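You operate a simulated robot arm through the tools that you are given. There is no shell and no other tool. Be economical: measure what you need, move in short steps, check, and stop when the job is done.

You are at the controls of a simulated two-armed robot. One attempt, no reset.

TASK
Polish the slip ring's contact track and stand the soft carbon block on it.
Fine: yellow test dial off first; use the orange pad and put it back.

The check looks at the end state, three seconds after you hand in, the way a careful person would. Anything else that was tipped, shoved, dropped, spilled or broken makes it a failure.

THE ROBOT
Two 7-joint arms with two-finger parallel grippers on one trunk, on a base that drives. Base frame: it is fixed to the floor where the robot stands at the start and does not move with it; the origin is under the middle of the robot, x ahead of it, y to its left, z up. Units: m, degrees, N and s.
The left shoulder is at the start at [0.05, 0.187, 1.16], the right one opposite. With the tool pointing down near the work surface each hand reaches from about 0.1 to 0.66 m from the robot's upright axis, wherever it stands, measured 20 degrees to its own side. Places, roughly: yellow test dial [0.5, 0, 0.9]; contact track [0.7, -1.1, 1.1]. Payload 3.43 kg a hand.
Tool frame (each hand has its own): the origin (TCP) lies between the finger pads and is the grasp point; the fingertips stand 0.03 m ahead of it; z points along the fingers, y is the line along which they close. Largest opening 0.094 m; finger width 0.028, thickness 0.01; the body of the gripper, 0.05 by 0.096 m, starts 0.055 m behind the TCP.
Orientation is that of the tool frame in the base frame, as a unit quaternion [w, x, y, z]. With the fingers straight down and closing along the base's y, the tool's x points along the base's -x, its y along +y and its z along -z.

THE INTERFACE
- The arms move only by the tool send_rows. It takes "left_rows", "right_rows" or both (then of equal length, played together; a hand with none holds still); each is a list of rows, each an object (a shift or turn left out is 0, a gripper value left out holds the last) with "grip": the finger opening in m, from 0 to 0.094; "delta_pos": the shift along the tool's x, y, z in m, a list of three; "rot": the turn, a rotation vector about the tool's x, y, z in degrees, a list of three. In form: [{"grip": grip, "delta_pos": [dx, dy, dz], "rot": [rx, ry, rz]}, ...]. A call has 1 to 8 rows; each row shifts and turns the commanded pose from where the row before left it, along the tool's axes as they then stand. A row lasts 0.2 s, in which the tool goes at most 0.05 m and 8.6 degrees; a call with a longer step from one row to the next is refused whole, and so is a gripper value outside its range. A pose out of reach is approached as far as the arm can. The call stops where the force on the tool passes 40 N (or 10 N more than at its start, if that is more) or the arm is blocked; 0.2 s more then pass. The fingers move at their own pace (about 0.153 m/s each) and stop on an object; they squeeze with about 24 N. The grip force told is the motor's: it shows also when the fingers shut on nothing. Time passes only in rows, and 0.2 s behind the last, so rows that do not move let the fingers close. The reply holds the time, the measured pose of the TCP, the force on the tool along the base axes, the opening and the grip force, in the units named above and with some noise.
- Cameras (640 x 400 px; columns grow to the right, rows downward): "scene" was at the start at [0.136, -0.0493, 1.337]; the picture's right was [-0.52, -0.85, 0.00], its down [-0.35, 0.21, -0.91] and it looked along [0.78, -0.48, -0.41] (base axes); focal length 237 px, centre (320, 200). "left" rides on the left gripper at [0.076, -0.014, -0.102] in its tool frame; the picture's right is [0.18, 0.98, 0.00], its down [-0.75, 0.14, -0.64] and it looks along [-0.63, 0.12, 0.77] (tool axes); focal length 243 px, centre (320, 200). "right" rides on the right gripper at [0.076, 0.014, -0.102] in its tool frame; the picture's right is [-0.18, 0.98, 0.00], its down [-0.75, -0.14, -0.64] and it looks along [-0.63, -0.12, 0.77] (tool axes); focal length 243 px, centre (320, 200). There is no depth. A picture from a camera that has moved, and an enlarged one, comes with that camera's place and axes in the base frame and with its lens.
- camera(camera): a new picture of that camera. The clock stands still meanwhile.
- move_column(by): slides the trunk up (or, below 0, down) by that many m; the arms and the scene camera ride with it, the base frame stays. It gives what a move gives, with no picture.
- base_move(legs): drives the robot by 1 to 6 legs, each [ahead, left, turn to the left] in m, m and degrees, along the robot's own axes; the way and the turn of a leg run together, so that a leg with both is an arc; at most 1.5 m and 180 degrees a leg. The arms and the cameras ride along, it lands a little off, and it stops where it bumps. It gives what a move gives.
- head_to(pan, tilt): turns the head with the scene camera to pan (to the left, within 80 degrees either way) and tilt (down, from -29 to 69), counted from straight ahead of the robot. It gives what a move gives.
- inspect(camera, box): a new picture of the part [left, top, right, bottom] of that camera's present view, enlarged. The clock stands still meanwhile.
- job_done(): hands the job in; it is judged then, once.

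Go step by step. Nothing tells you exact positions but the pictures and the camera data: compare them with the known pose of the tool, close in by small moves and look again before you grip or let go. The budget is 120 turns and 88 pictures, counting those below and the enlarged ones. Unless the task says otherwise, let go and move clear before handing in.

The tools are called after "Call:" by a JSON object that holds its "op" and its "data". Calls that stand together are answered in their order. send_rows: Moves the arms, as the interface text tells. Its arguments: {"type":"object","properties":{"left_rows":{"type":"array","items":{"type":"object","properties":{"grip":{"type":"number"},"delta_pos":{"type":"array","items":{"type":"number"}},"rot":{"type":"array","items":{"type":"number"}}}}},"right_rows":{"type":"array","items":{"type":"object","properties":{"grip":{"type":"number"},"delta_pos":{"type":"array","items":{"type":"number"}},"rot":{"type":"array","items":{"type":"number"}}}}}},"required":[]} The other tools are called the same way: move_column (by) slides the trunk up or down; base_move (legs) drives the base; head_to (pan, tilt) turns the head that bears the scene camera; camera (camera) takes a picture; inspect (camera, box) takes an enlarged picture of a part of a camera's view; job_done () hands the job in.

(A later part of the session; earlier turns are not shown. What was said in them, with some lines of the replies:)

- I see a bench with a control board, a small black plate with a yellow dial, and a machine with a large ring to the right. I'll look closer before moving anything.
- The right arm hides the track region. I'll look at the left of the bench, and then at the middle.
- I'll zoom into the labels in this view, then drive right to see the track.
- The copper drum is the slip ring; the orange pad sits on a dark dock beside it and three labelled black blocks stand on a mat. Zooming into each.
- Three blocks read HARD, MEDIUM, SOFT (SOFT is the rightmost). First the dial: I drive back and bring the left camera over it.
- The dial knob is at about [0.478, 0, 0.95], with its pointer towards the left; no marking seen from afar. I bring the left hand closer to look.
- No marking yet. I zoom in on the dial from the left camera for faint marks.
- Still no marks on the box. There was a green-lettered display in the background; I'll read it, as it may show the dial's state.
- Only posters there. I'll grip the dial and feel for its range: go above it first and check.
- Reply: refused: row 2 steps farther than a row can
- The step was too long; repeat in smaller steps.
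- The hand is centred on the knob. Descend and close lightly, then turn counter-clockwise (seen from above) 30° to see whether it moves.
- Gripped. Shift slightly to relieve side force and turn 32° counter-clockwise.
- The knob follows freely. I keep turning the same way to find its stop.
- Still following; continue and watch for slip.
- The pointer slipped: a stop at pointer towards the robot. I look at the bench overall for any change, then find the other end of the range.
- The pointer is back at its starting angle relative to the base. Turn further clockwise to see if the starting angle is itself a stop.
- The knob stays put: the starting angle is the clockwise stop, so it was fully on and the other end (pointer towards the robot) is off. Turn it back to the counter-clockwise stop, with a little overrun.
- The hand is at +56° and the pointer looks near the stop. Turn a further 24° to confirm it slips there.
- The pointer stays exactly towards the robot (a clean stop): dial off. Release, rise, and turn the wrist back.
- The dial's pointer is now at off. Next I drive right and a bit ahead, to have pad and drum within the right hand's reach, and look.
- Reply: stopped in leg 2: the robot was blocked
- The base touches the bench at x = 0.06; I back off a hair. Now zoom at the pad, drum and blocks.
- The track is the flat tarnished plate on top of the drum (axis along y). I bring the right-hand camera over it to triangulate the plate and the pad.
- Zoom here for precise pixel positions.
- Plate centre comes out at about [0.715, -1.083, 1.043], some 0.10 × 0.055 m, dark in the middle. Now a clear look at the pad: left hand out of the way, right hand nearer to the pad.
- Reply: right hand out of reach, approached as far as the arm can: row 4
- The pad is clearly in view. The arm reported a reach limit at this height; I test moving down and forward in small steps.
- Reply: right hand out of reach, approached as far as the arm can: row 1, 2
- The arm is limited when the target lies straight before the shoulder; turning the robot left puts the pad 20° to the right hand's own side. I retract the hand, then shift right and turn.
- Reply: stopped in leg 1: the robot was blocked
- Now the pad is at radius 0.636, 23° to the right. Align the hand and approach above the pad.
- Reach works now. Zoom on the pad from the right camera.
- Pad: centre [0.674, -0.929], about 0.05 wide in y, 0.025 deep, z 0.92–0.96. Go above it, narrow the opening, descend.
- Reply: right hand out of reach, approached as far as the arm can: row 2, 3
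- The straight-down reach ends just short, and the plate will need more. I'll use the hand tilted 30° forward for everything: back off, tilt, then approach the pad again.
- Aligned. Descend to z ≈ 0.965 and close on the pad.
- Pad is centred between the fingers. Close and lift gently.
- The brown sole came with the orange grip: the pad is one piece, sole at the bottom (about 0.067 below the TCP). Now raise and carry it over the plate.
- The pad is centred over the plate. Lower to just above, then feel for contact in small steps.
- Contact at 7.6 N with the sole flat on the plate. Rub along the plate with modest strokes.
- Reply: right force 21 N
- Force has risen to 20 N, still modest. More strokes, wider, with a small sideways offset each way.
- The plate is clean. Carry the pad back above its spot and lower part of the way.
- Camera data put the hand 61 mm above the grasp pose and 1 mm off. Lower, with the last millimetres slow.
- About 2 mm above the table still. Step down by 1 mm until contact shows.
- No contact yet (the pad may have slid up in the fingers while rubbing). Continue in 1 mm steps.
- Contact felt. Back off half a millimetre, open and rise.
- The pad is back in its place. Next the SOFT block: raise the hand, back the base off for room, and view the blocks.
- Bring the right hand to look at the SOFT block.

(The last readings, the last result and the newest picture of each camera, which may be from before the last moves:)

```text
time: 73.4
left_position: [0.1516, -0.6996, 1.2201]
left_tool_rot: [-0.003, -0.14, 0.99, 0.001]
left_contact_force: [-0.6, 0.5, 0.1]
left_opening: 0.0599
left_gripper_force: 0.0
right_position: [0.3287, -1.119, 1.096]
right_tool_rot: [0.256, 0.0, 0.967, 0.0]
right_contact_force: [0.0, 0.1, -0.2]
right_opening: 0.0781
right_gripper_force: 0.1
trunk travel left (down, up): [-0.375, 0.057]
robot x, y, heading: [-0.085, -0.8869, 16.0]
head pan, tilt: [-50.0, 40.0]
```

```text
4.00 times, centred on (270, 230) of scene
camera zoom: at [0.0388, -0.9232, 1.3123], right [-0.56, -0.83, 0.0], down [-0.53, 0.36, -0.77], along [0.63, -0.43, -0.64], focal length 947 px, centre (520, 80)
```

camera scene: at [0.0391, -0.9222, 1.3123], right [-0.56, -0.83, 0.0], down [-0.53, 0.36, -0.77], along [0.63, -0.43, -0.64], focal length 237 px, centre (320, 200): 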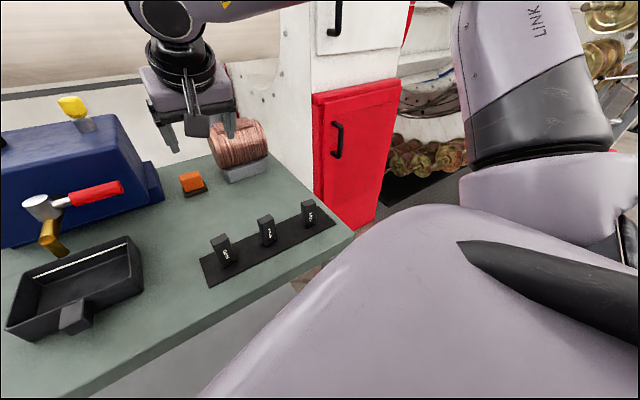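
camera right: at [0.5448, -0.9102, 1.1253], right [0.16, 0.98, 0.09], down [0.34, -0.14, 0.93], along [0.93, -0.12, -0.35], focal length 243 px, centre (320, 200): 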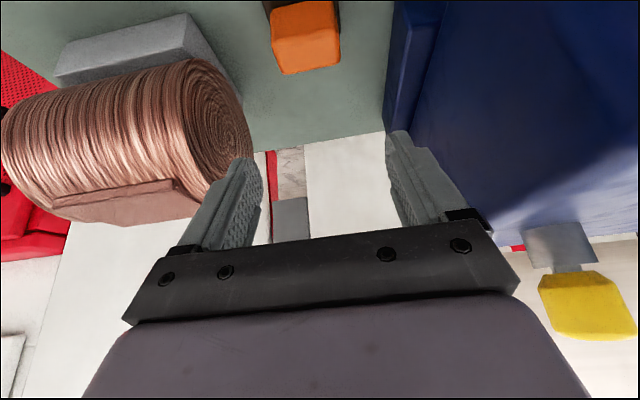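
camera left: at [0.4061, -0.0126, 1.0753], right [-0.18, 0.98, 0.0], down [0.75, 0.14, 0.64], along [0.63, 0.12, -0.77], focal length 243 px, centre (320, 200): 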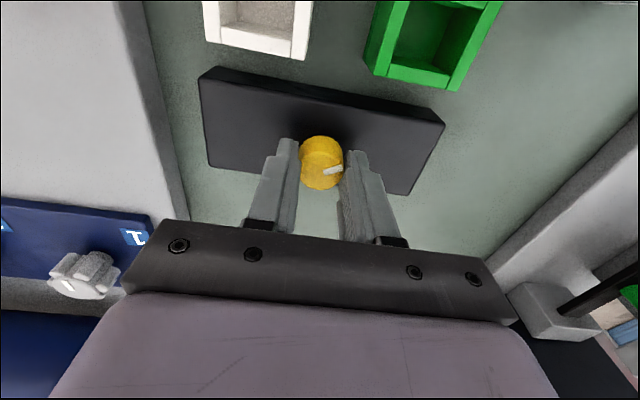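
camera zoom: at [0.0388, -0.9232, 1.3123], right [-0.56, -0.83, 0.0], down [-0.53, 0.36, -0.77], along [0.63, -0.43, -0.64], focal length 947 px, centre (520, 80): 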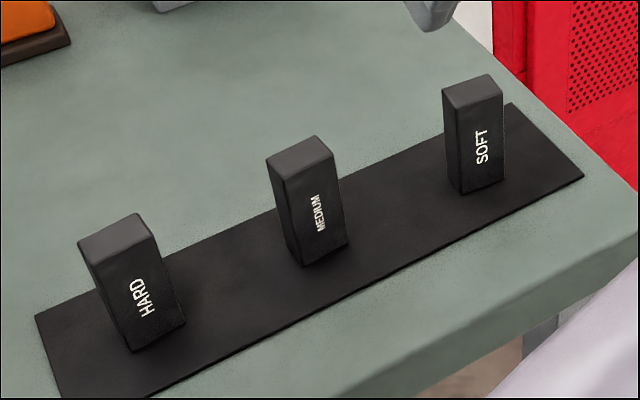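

SOFT block: about 0.028 (y) × 0.02 (x) × 0.067 tall, square to the axes, centre [0.386, -1.122]. Approach above it.

Call:
{"op": "send_rows", "data": {"right_rows": [{"delta_pos": [-0.005, -0.0015, 0.0406], "grip": 0.062}, {"delta_pos": [-0.005, -0.0015, 0.0406]}]}}

Call:
{"op": "camera", "data": {"camera": "right"}}

Call:
{"op": "inspect", "data": {"camera": "scene", "box": [190, 140, 350, 240]}}

```text
time: 74.0
left_position: [0.1526, -0.6976, 1.2202]
left_tool_rot: [-0.002, -0.139, 0.99, 0.001]
left_contact_force: [0.4, -0.6, 0.2]
left_opening: 0.06
left_gripper_force: 0.1
right_position: [0.3781, -1.123, 1.0291]
right_tool_rot: [0.257, 0.0, 0.966, -0.001]
right_contact_force: [0.1, 0.0, 0.2]
right_opening: 0.0617
right_gripper_force: 0.1
trunk travel left (down, up): [-0.375, 0.057]
robot x, y, heading: [-0.0887, -0.8907, 15.8]
head pan, tilt: [-50.0, 40.0]
```

```text
22 pictures are left
camera right: at [0.2623, -1.1073, 1.0795], right [0.16, 0.98, 0.09], down [0.34, -0.14, 0.93], along [0.93, -0.12, -0.35], focal length 243 px, centre (320, 200)
```

right: 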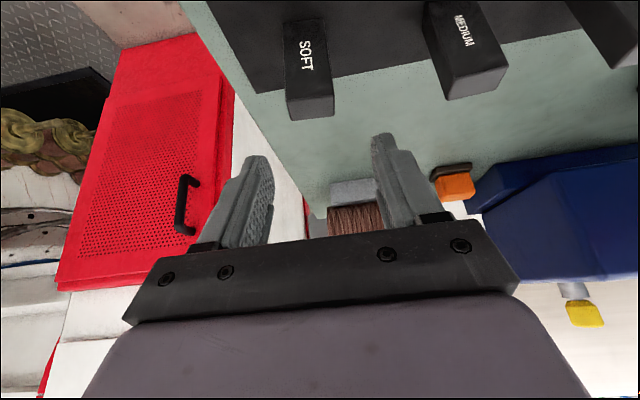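

```text
4.00 times, centred on (270, 190) of scene
camera zoom: at [0.0395, -0.9221, 1.3122], right [-0.56, -0.83, 0.0], down [-0.53, 0.36, -0.77], along [0.63, -0.43, -0.64], focal length 947 px, centre (520, 240)
```

zoom: 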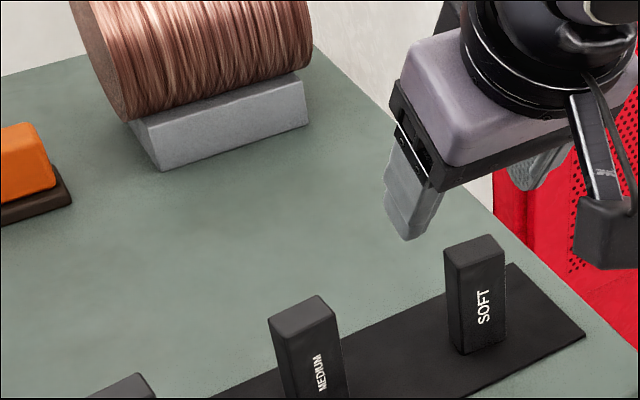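

Aligned to within 2 mm. Descend around the block.

Call:
{"op": "send_rows", "data": {"right_rows": [{"delta_pos": [0.0188, -0.002, 0.0325]}, {"delta_pos": [0.0188, 0, 0.0325]}]}}

Call:
{"op": "camera", "data": {"camera": "right"}}

```text
time: 74.6
left_position: [0.1523, -0.6987, 1.2202]
left_tool_rot: [-0.003, -0.14, 0.99, 0.0]
left_contact_force: [-0.1, 0.4, -0.6]
left_opening: 0.0601
left_gripper_force: 0.2
right_position: [0.3771, -1.126, 0.955]
right_tool_rot: [0.256, -0.001, 0.967, 0.0]
right_contact_force: [-0.6, 0.2, -1.2]
right_opening: 0.0621
right_gripper_force: 0.1
trunk travel left (down, up): [-0.375, 0.057]
robot x, y, heading: [-0.085, -0.8922, 16.0]
head pan, tilt: [-50.0, 40.0]
```

```text
20 pictures are left
camera right: at [0.2611, -1.1102, 1.0046], right [0.16, 0.98, 0.09], down [0.34, -0.14, 0.93], along [0.93, -0.12, -0.35], focal length 243 px, centre (320, 200)
```

right: 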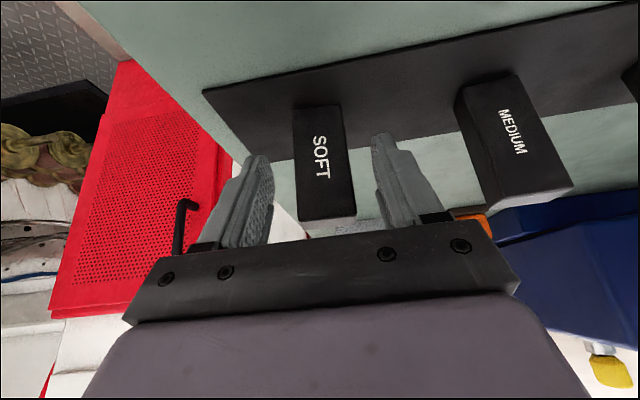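

Block centred. Close, then lift 5 mm and further.

Call:
{"op": "send_rows", "data": {"right_rows": [{"grip": 0.04}, {"grip": 0.022}, {"grip": 0.022}, {"grip": 0.022}]}}

Call:
{"op": "send_rows", "data": {"right_rows": [{"delta_pos": [-0.005, 0, -0.0087]}, {"delta_pos": [-0.02, 0, -0.0346]}, {"delta_pos": [-0.02, 0, -0.0346]}, {"delta_pos": [-0.02, 0, -0.0346]}, {"delta_pos": [-0.02, 0, -0.0346]}, {"delta_pos": [-0.02, 0, -0.0346]}]}}

Call:
{"op": "camera", "data": {"camera": "right"}}

```text
time: 75.6
left_position: [0.1513, -0.6973, 1.2204]
left_tool_rot: [-0.003, -0.139, 0.99, 0.001]
left_contact_force: [0.1, 0.6, -0.1]
left_opening: 0.0601
left_gripper_force: 0.2
right_position: [0.3771, -1.1248, 0.9546]
right_tool_rot: [0.258, 0.001, 0.966, 0.0]
right_contact_force: [-0.1, 1.3, 0.1]
right_opening: 0.0338
right_gripper_force: 24.4
trunk travel left (down, up): [-0.375, 0.057]
robot x, y, heading: [-0.0879, -0.8922, 15.8]
head pan, tilt: [-50.0, 40.0]
```

```text
time: 77.0
left_position: [0.1514, -0.6984, 1.2201]
left_tool_rot: [-0.002, -0.14, 0.99, 0.001]
left_contact_force: [0.2, 1.0, 0.1]
left_opening: 0.06
left_gripper_force: 0.1
right_position: [0.3796, -1.1238, 1.1656]
right_tool_rot: [0.257, 0.001, 0.966, -0.001]
right_contact_force: [-0.9, 0.3, -1.0]
right_opening: 0.0336
right_gripper_force: 24.6
trunk travel left (down, up): [-0.375, 0.057]
robot x, y, heading: [-0.0889, -0.8914, 16.0]
head pan, tilt: [-50.0, 40.0]
```

```text
19 pictures are left
camera right: at [0.2617, -1.1082, 1.2155], right [0.16, 0.98, 0.09], down [0.34, -0.14, 0.93], along [0.93, -0.12, -0.35], focal length 243 px, centre (320, 200)
```

right: 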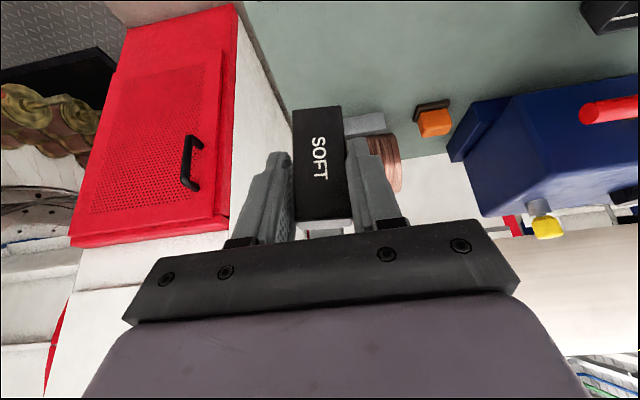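

The SOFT block is held upright. Raise a little and drive ahead to the working position.

Call:
{"op": "send_rows", "data": {"right_rows": [{"delta_pos": [-0.0125, 0, -0.0217]}]}}

Call:
{"op": "base_move", "data": {"legs": [[0.14, 0, 0]]}}

Call:
{"op": "head_to", "data": {"pan": -35, "tilt": 30}}

```text
time: 77.4
left_position: [0.1515, -0.6995, 1.2214]
left_tool_rot: [-0.002, -0.14, 0.99, 0.001]
left_contact_force: [-0.8, -0.2, 0.0]
left_opening: 0.0601
left_gripper_force: 0.1
right_position: [0.3805, -1.1255, 1.1909]
right_tool_rot: [0.256, 0.001, 0.967, -0.001]
right_contact_force: [0.1, 0.5, -1.4]
right_opening: 0.0337
right_gripper_force: 24.1
trunk travel left (down, up): [-0.375, 0.057]
robot x, y, heading: [-0.0873, -0.89, 16.1]
head pan, tilt: [-50.0, 40.0]
```

```text
time: 78.8
left_position: [0.2897, -0.6597, 1.2197]
left_tool_rot: [-0.002, -0.14, 0.99, 0.0]
left_contact_force: [0.0, -0.8, -0.2]
left_opening: 0.06
left_gripper_force: 0.1
right_position: [0.5163, -1.0876, 1.1896]
right_tool_rot: [0.256, 0.001, 0.967, -0.001]
right_contact_force: [-0.2, 0.9, -1.2]
right_opening: 0.0338
right_gripper_force: 23.8
trunk travel left (down, up): [-0.375, 0.057]
robot x, y, heading: [0.0465, -0.8496, 15.6]
head pan, tilt: [-50.0, 40.0]
```

```text
time: 79.5
left_position: [0.2875, -0.6603, 1.2205]
left_tool_rot: [-0.002, -0.141, 0.99, 0.001]
left_contact_force: [0.3, -0.6, 0.3]
left_opening: 0.0602
left_gripper_force: 0.2
right_position: [0.5159, -1.0865, 1.1897]
right_tool_rot: [0.256, 0.001, 0.967, -0.001]
right_contact_force: [0.2, 0.5, -0.3]
right_opening: 0.0336
right_gripper_force: 23.6
trunk travel left (down, up): [-0.375, 0.057]
robot x, y, heading: [0.0509, -0.8527, 15.6]
head pan, tilt: [-35.0, 30.0]
```

Now move forward over the plate.

Call:
{"op": "send_rows", "data": {"right_rows": [{"delta_pos": [-0.0313, 0.0006, 0.0227]}, {"delta_pos": [-0.0313, 0.0006, 0.0227]}, {"delta_pos": [-0.0313, 0.0006, 0.0227]}, {"delta_pos": [-0.0313, 0.0006, 0.0227]}, {"delta_pos": [-0.0313, 0.0006, 0.0227]}]}}

Call:
{"op": "inspect", "data": {"camera": "scene", "box": [240, 80, 440, 205]}}

Call:
{"op": "camera", "data": {"camera": "right"}}

```text
time: 80.7
left_position: [0.2892, -0.6603, 1.2193]
left_tool_rot: [-0.003, -0.14, 0.99, 0.0]
left_contact_force: [0.3, -0.2, 0.7]
left_opening: 0.0599
left_gripper_force: 0.2
right_position: [0.7095, -1.084, 1.1706]
right_tool_rot: [0.257, 0.001, 0.966, -0.001]
right_contact_force: [0.9, -0.3, -0.3]
right_opening: 0.0335
right_gripper_force: 23.8
trunk travel left (down, up): [-0.375, 0.057]
robot x, y, heading: [0.0507, -0.8496, 15.6]
head pan, tilt: [-35.0, 30.0]
```

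```text
3.20 times, centred on (340, 142) of scene
camera zoom: at [0.1909, -0.8656, 1.3275], right [-0.33, -0.94, 0.0], down [-0.47, 0.16, -0.87], along [0.82, -0.28, -0.5], focal length 758 px, centre (256, 384)
```

zoom: 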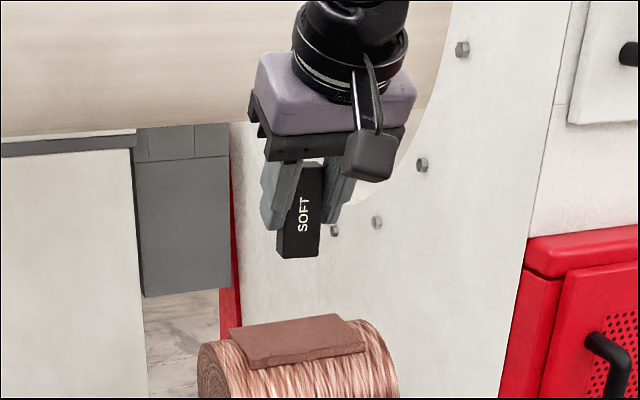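

```text
17 pictures are left
camera right: at [0.5926, -1.0682, 1.2205], right [0.16, 0.98, 0.09], down [0.34, -0.14, 0.93], along [0.93, -0.12, -0.35], focal length 243 px, centre (320, 200)
```

right: 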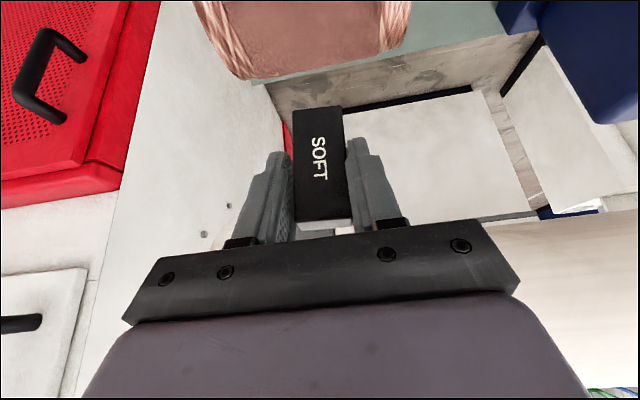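

Plate centre refined to x ≈ 0.71. Shift 6 mm back and lower to about 1 cm above, then check.

Call:
{"op": "send_rows", "data": {"right_rows": [{"delta_pos": [0.0164, 0, 0.0223]}, {"delta_pos": [0.0164, 0, 0.0223]}]}}

Call:
{"op": "inspect", "data": {"camera": "scene", "box": [260, 110, 420, 210]}}

Call:
{"op": "inspect", "data": {"camera": "right", "box": [180, 20, 460, 195]}}

```text
time: 81.3
left_position: [0.2885, -0.6606, 1.2201]
left_tool_rot: [-0.003, -0.14, 0.99, 0.0]
left_contact_force: [-0.3, -0.6, 0.4]
left_opening: 0.0601
left_gripper_force: 0.1
right_position: [0.7026, -1.0837, 1.1164]
right_tool_rot: [0.256, 0.001, 0.967, 0.0]
right_contact_force: [0.7, -0.1, -0.7]
right_opening: 0.0335
right_gripper_force: 24.2
trunk travel left (down, up): [-0.375, 0.057]
robot x, y, heading: [0.0511, -0.8481, 15.5]
head pan, tilt: [-35.0, 30.0]
```

```text
4.00 times, centred on (340, 160) of scene
camera zoom: at [0.1901, -0.8659, 1.3276], right [-0.33, -0.94, 0.0], down [-0.47, 0.16, -0.87], along [0.82, -0.28, -0.5], focal length 947 px, centre (240, 360)
```

zoom: 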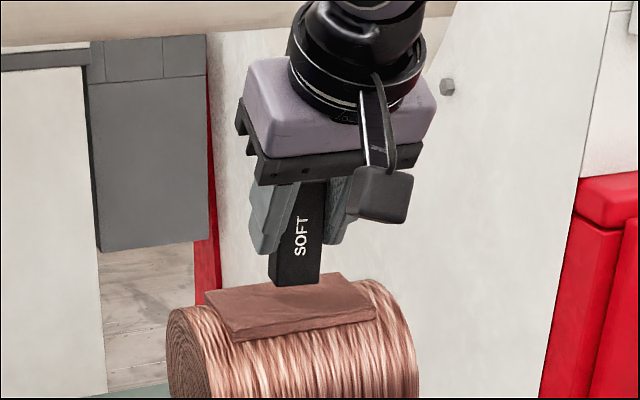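

```text
2.29 times, centred on (320, 108) of right
camera zoom: at [0.5863, -1.0693, 1.1664], right [0.16, 0.98, 0.09], down [0.34, -0.14, 0.93], along [0.93, -0.12, -0.35], focal length 555 px, centre (320, 411)
```

zoom: 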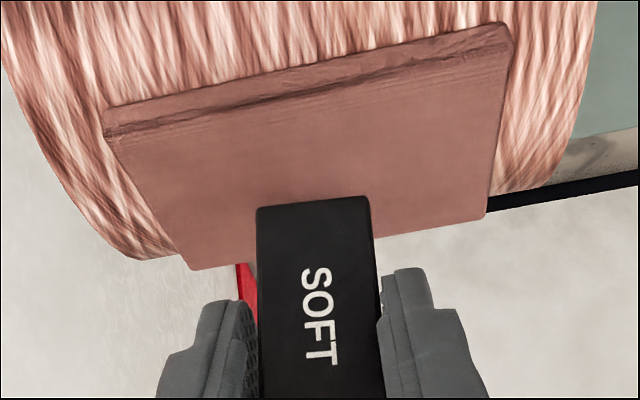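

The block is above the plate, 5 mm far of and 4 mm right of its middle. Correct and lower slowly until contact.

Call:
{"op": "send_rows", "data": {"right_rows": [{"delta_pos": [0.0043, 0.004, -0.0025]}, {"delta_pos": [0.004, 0, 0.0069]}, {"delta_pos": [0.0005, 0, 0.0009]}, {}]}}

```text
time: 82.3
left_position: [0.289, -0.66, 1.2201]
left_tool_rot: [-0.003, -0.14, 0.99, 0.001]
left_contact_force: [0.4, -0.2, 0.2]
left_opening: 0.06
left_gripper_force: 0.1
right_position: [0.6972, -1.0808, 1.1053]
right_tool_rot: [0.256, 0.001, 0.967, -0.001]
right_contact_force: [0.4, -0.5, 0.1]
right_opening: 0.0338
right_gripper_force: 24.7
trunk travel left (down, up): [-0.375, 0.057]
robot x, y, heading: [0.0513, -0.8529, 16.0]
head pan, tilt: [-35.0, 30.0]
```

Call:
{"op": "send_rows", "data": {"right_rows": [{"delta_pos": [0.0005, 0, 0.0009]}, {"delta_pos": [0.0005, 0, 0.0009]}, {}]}}

Call:
{"op": "inspect", "data": {"camera": "scene", "box": [280, 135, 400, 210]}}

```text
time: 83.1
left_position: [0.2885, -0.6601, 1.2202]
left_tool_rot: [-0.002, -0.14, 0.99, 0.0]
left_contact_force: [0.0, 1.0, 0.2]
left_opening: 0.0601
left_gripper_force: 0.1
right_position: [0.6971, -1.0796, 1.1047]
right_tool_rot: [0.256, 0.001, 0.967, -0.001]
right_contact_force: [-0.8, -0.1, -0.8]
right_opening: 0.0335
right_gripper_force: 24.4
trunk travel left (down, up): [-0.375, 0.057]
robot x, y, heading: [0.0486, -0.8499, 15.8]
head pan, tilt: [-35.0, 30.0]
```

```text
5.33 times, centred on (340, 172) of scene
camera zoom: at [0.19, -0.8658, 1.3276], right [-0.33, -0.94, 0.0], down [-0.47, 0.16, -0.87], along [0.82, -0.28, -0.5], focal length 1263 px, centre (213, 347)
```

zoom: 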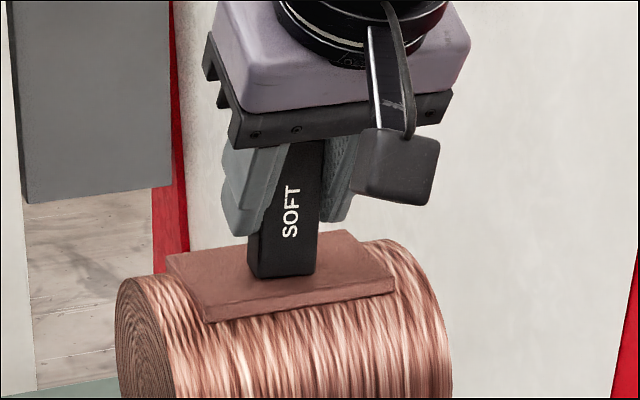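

Nearly touching; continue in 1 mm steps.

Call:
{"op": "send_rows", "data": {"right_rows": [{"delta_pos": [0.0005, 0, 0.0009]}, {}]}}

Call:
{"op": "send_rows", "data": {"right_rows": [{"delta_pos": [0.0005, 0, 0.0009]}, {}]}}

```text
time: 83.7
left_position: [0.2881, -0.6609, 1.2198]
left_tool_rot: [-0.002, -0.139, 0.99, 0.0]
left_contact_force: [0.0, 0.1, 0.0]
left_opening: 0.0599
left_gripper_force: 0.1
right_position: [0.698, -1.0806, 1.1035]
right_tool_rot: [0.256, 0.0, 0.967, -0.001]
right_contact_force: [-0.2, 0.9, 2.9]
right_opening: 0.0336
right_gripper_force: 23.5
trunk travel left (down, up): [-0.375, 0.057]
robot x, y, heading: [0.0517, -0.8517, 15.9]
head pan, tilt: [-35.0, 30.0]
```

```text
time: 84.3
left_position: [0.2891, -0.6598, 1.2206]
left_tool_rot: [-0.003, -0.14, 0.99, 0.0]
left_contact_force: [0.8, -0.5, -0.2]
left_opening: 0.0599
left_gripper_force: 0.0
right_position: [0.697, -1.0796, 1.1037]
right_tool_rot: [0.259, 0.0, 0.966, 0.0]
right_contact_force: [1.7, -0.5, 6.6]
right_opening: 0.0337
right_gripper_force: 23.5
trunk travel left (down, up): [-0.375, 0.057]
robot x, y, heading: [0.0495, -0.8517, 15.9]
head pan, tilt: [-35.0, 30.0]
```

Block rests on the plate. Ease off slightly, open, and withdraw along the fingers.

Call:
{"op": "send_rows", "data": {"right_rows": [{"delta_pos": [-0.0003, 0, -0.0005]}, {"grip": 0.045}, {"grip": 0.06}, {"grip": 0.06}, {"delta_pos": [0, 0, -0.02]}, {"delta_pos": [0, 0, -0.03]}, {"delta_pos": [0, 0, -0.04]}, {"delta_pos": [0, 0, -0.04]}]}}

Call:
{"op": "camera", "data": {"camera": "right"}}

Call:
{"op": "inspect", "data": {"camera": "scene", "box": [220, 110, 420, 235]}}

```text
time: 86.1
left_position: [0.2875, -0.6585, 1.22]
left_tool_rot: [-0.003, -0.141, 0.99, 0.001]
left_contact_force: [-0.9, -0.1, 0.6]
left_opening: 0.0599
left_gripper_force: 0.0
right_position: [0.6303, -1.0804, 1.2147]
right_tool_rot: [0.256, 0.0, 0.967, -0.001]
right_contact_force: [-0.8, 0.2, 0.9]
right_opening: 0.0597
right_gripper_force: 0.2
trunk travel left (down, up): [-0.375, 0.057]
robot x, y, heading: [0.0486, -0.8529, 15.9]
head pan, tilt: [-35.0, 30.0]
```

```text
13 pictures are left
camera right: at [0.5149, -1.0646, 1.2651], right [0.16, 0.98, 0.09], down [0.34, -0.14, 0.93], along [0.93, -0.12, -0.35], focal length 243 px, centre (320, 200)
```

right: 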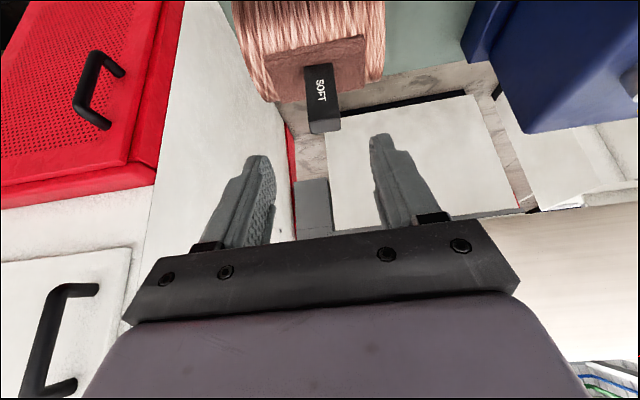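

```text
3.20 times, centred on (320, 172) of scene
camera zoom: at [0.1893, -0.8658, 1.3277], right [-0.33, -0.94, 0.0], down [-0.47, 0.16, -0.87], along [0.82, -0.28, -0.5], focal length 758 px, centre (320, 288)
```

zoom: 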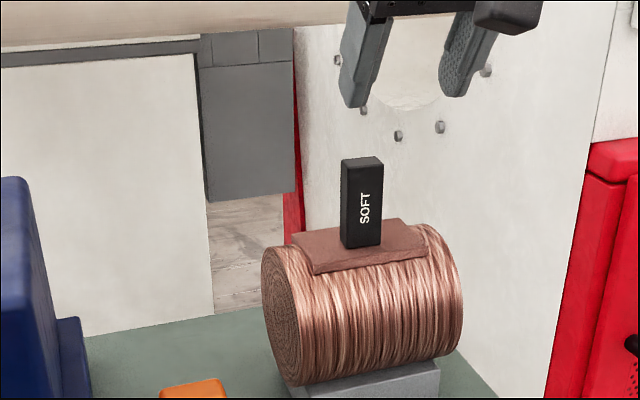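

The SOFT block stands upright on the clean plate. Pull the hand clear and take a last wide look.

Call:
{"op": "send_rows", "data": {"right_rows": [{"delta_pos": [0.04, 0, -0.02]}, {"delta_pos": [0.04, 0, -0.02]}, {"delta_pos": [0.04, 0, -0.02]}]}}

Call:
{"op": "head_to", "data": {"pan": -30, "tilt": 40}}

Call:
{"op": "camera", "data": {"camera": "scene"}}

Call:
{"op": "head_to", "data": {"pan": 30, "tilt": 30}}

Call:
{"op": "camera", "data": {"camera": "scene"}}

```text
time: 86.9
left_position: [0.2876, -0.6605, 1.2194]
left_tool_rot: [-0.002, -0.14, 0.99, 0.001]
left_contact_force: [-0.8, 0.3, -0.7]
left_opening: 0.0602
left_gripper_force: 0.1
right_position: [0.4971, -1.0785, 1.2063]
right_tool_rot: [0.257, 0.001, 0.966, -0.001]
right_contact_force: [0.7, 1.1, 0.4]
right_opening: 0.0602
right_gripper_force: 0.1
trunk travel left (down, up): [-0.375, 0.057]
robot x, y, heading: [0.0499, -0.8497, 15.7]
head pan, tilt: [-35.0, 30.0]
```

```text
time: 87.7
left_position: [0.2879, -0.6608, 1.2206]
left_tool_rot: [-0.003, -0.141, 0.99, 0.0]
left_contact_force: [-0.3, 0.0, 0.4]
left_opening: 0.0602
left_gripper_force: 0.1
right_position: [0.498, -1.0768, 1.2071]
right_tool_rot: [0.256, 0.001, 0.967, -0.001]
right_contact_force: [-0.3, -0.1, 0.6]
right_opening: 0.06
right_gripper_force: 0.0
trunk travel left (down, up): [-0.375, 0.057]
robot x, y, heading: [0.0506, -0.8492, 15.8]
head pan, tilt: [-30.0, 40.0]
```

```text
11 pictures are left
camera scene: at [0.1869, -0.857, 1.3123], right [-0.25, -0.97, 0.0], down [-0.62, 0.16, -0.77], along [0.74, -0.19, -0.64], focal length 237 px, centre (320, 200)
```

scene: 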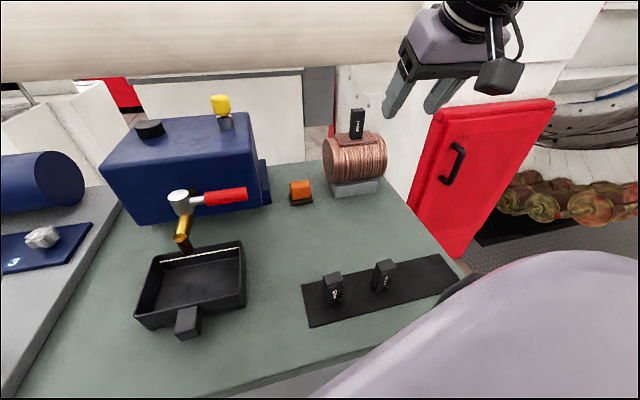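

```text
time: 89.0
left_position: [0.2885, -0.661, 1.2209]
left_tool_rot: [-0.003, -0.14, 0.99, 0.001]
left_contact_force: [0.7, -0.5, 0.4]
left_opening: 0.0601
left_gripper_force: 0.1
right_position: [0.4982, -1.0773, 1.2071]
right_tool_rot: [0.256, 0.001, 0.967, -0.001]
right_contact_force: [0.8, 0.3, -0.3]
right_opening: 0.06
right_gripper_force: 0.1
trunk travel left (down, up): [-0.375, 0.057]
robot x, y, heading: [0.0512, -0.855, 16.0]
head pan, tilt: [30.0, 30.0]
```

```text
10 pictures are left
camera scene: at [0.1676, -0.7713, 1.3276], right [0.72, -0.7, 0.0], down [-0.35, -0.36, -0.87], along [0.6, 0.62, -0.5], focal length 237 px, centre (320, 200)
```

scene: 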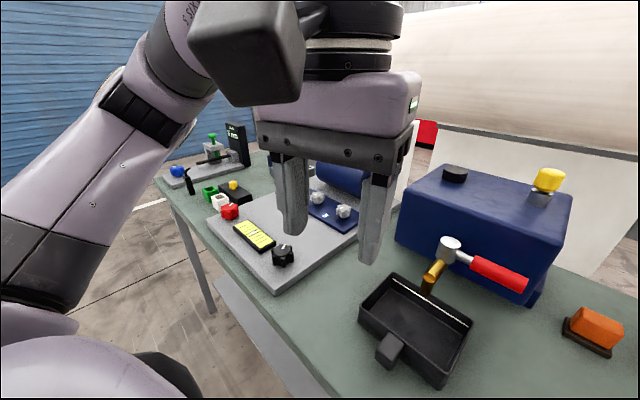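

Everything is in order: dial at off, pad back in its place, HARD and MEDIUM blocks untouched, SOFT block standing on the clean track, hands clear. Handing in.

Call:
{"op": "job_done", "data": {}}

```text
The job is handed in.
```

I turned the yellow test dial off, polished the contact track clean with the orange pad and put the pad back. The SOFT carbon block now stands upright on the track.

The dial has no markings. I took its counter-clockwise stop (pointer towards the robot) as off, because it started at the other stop.
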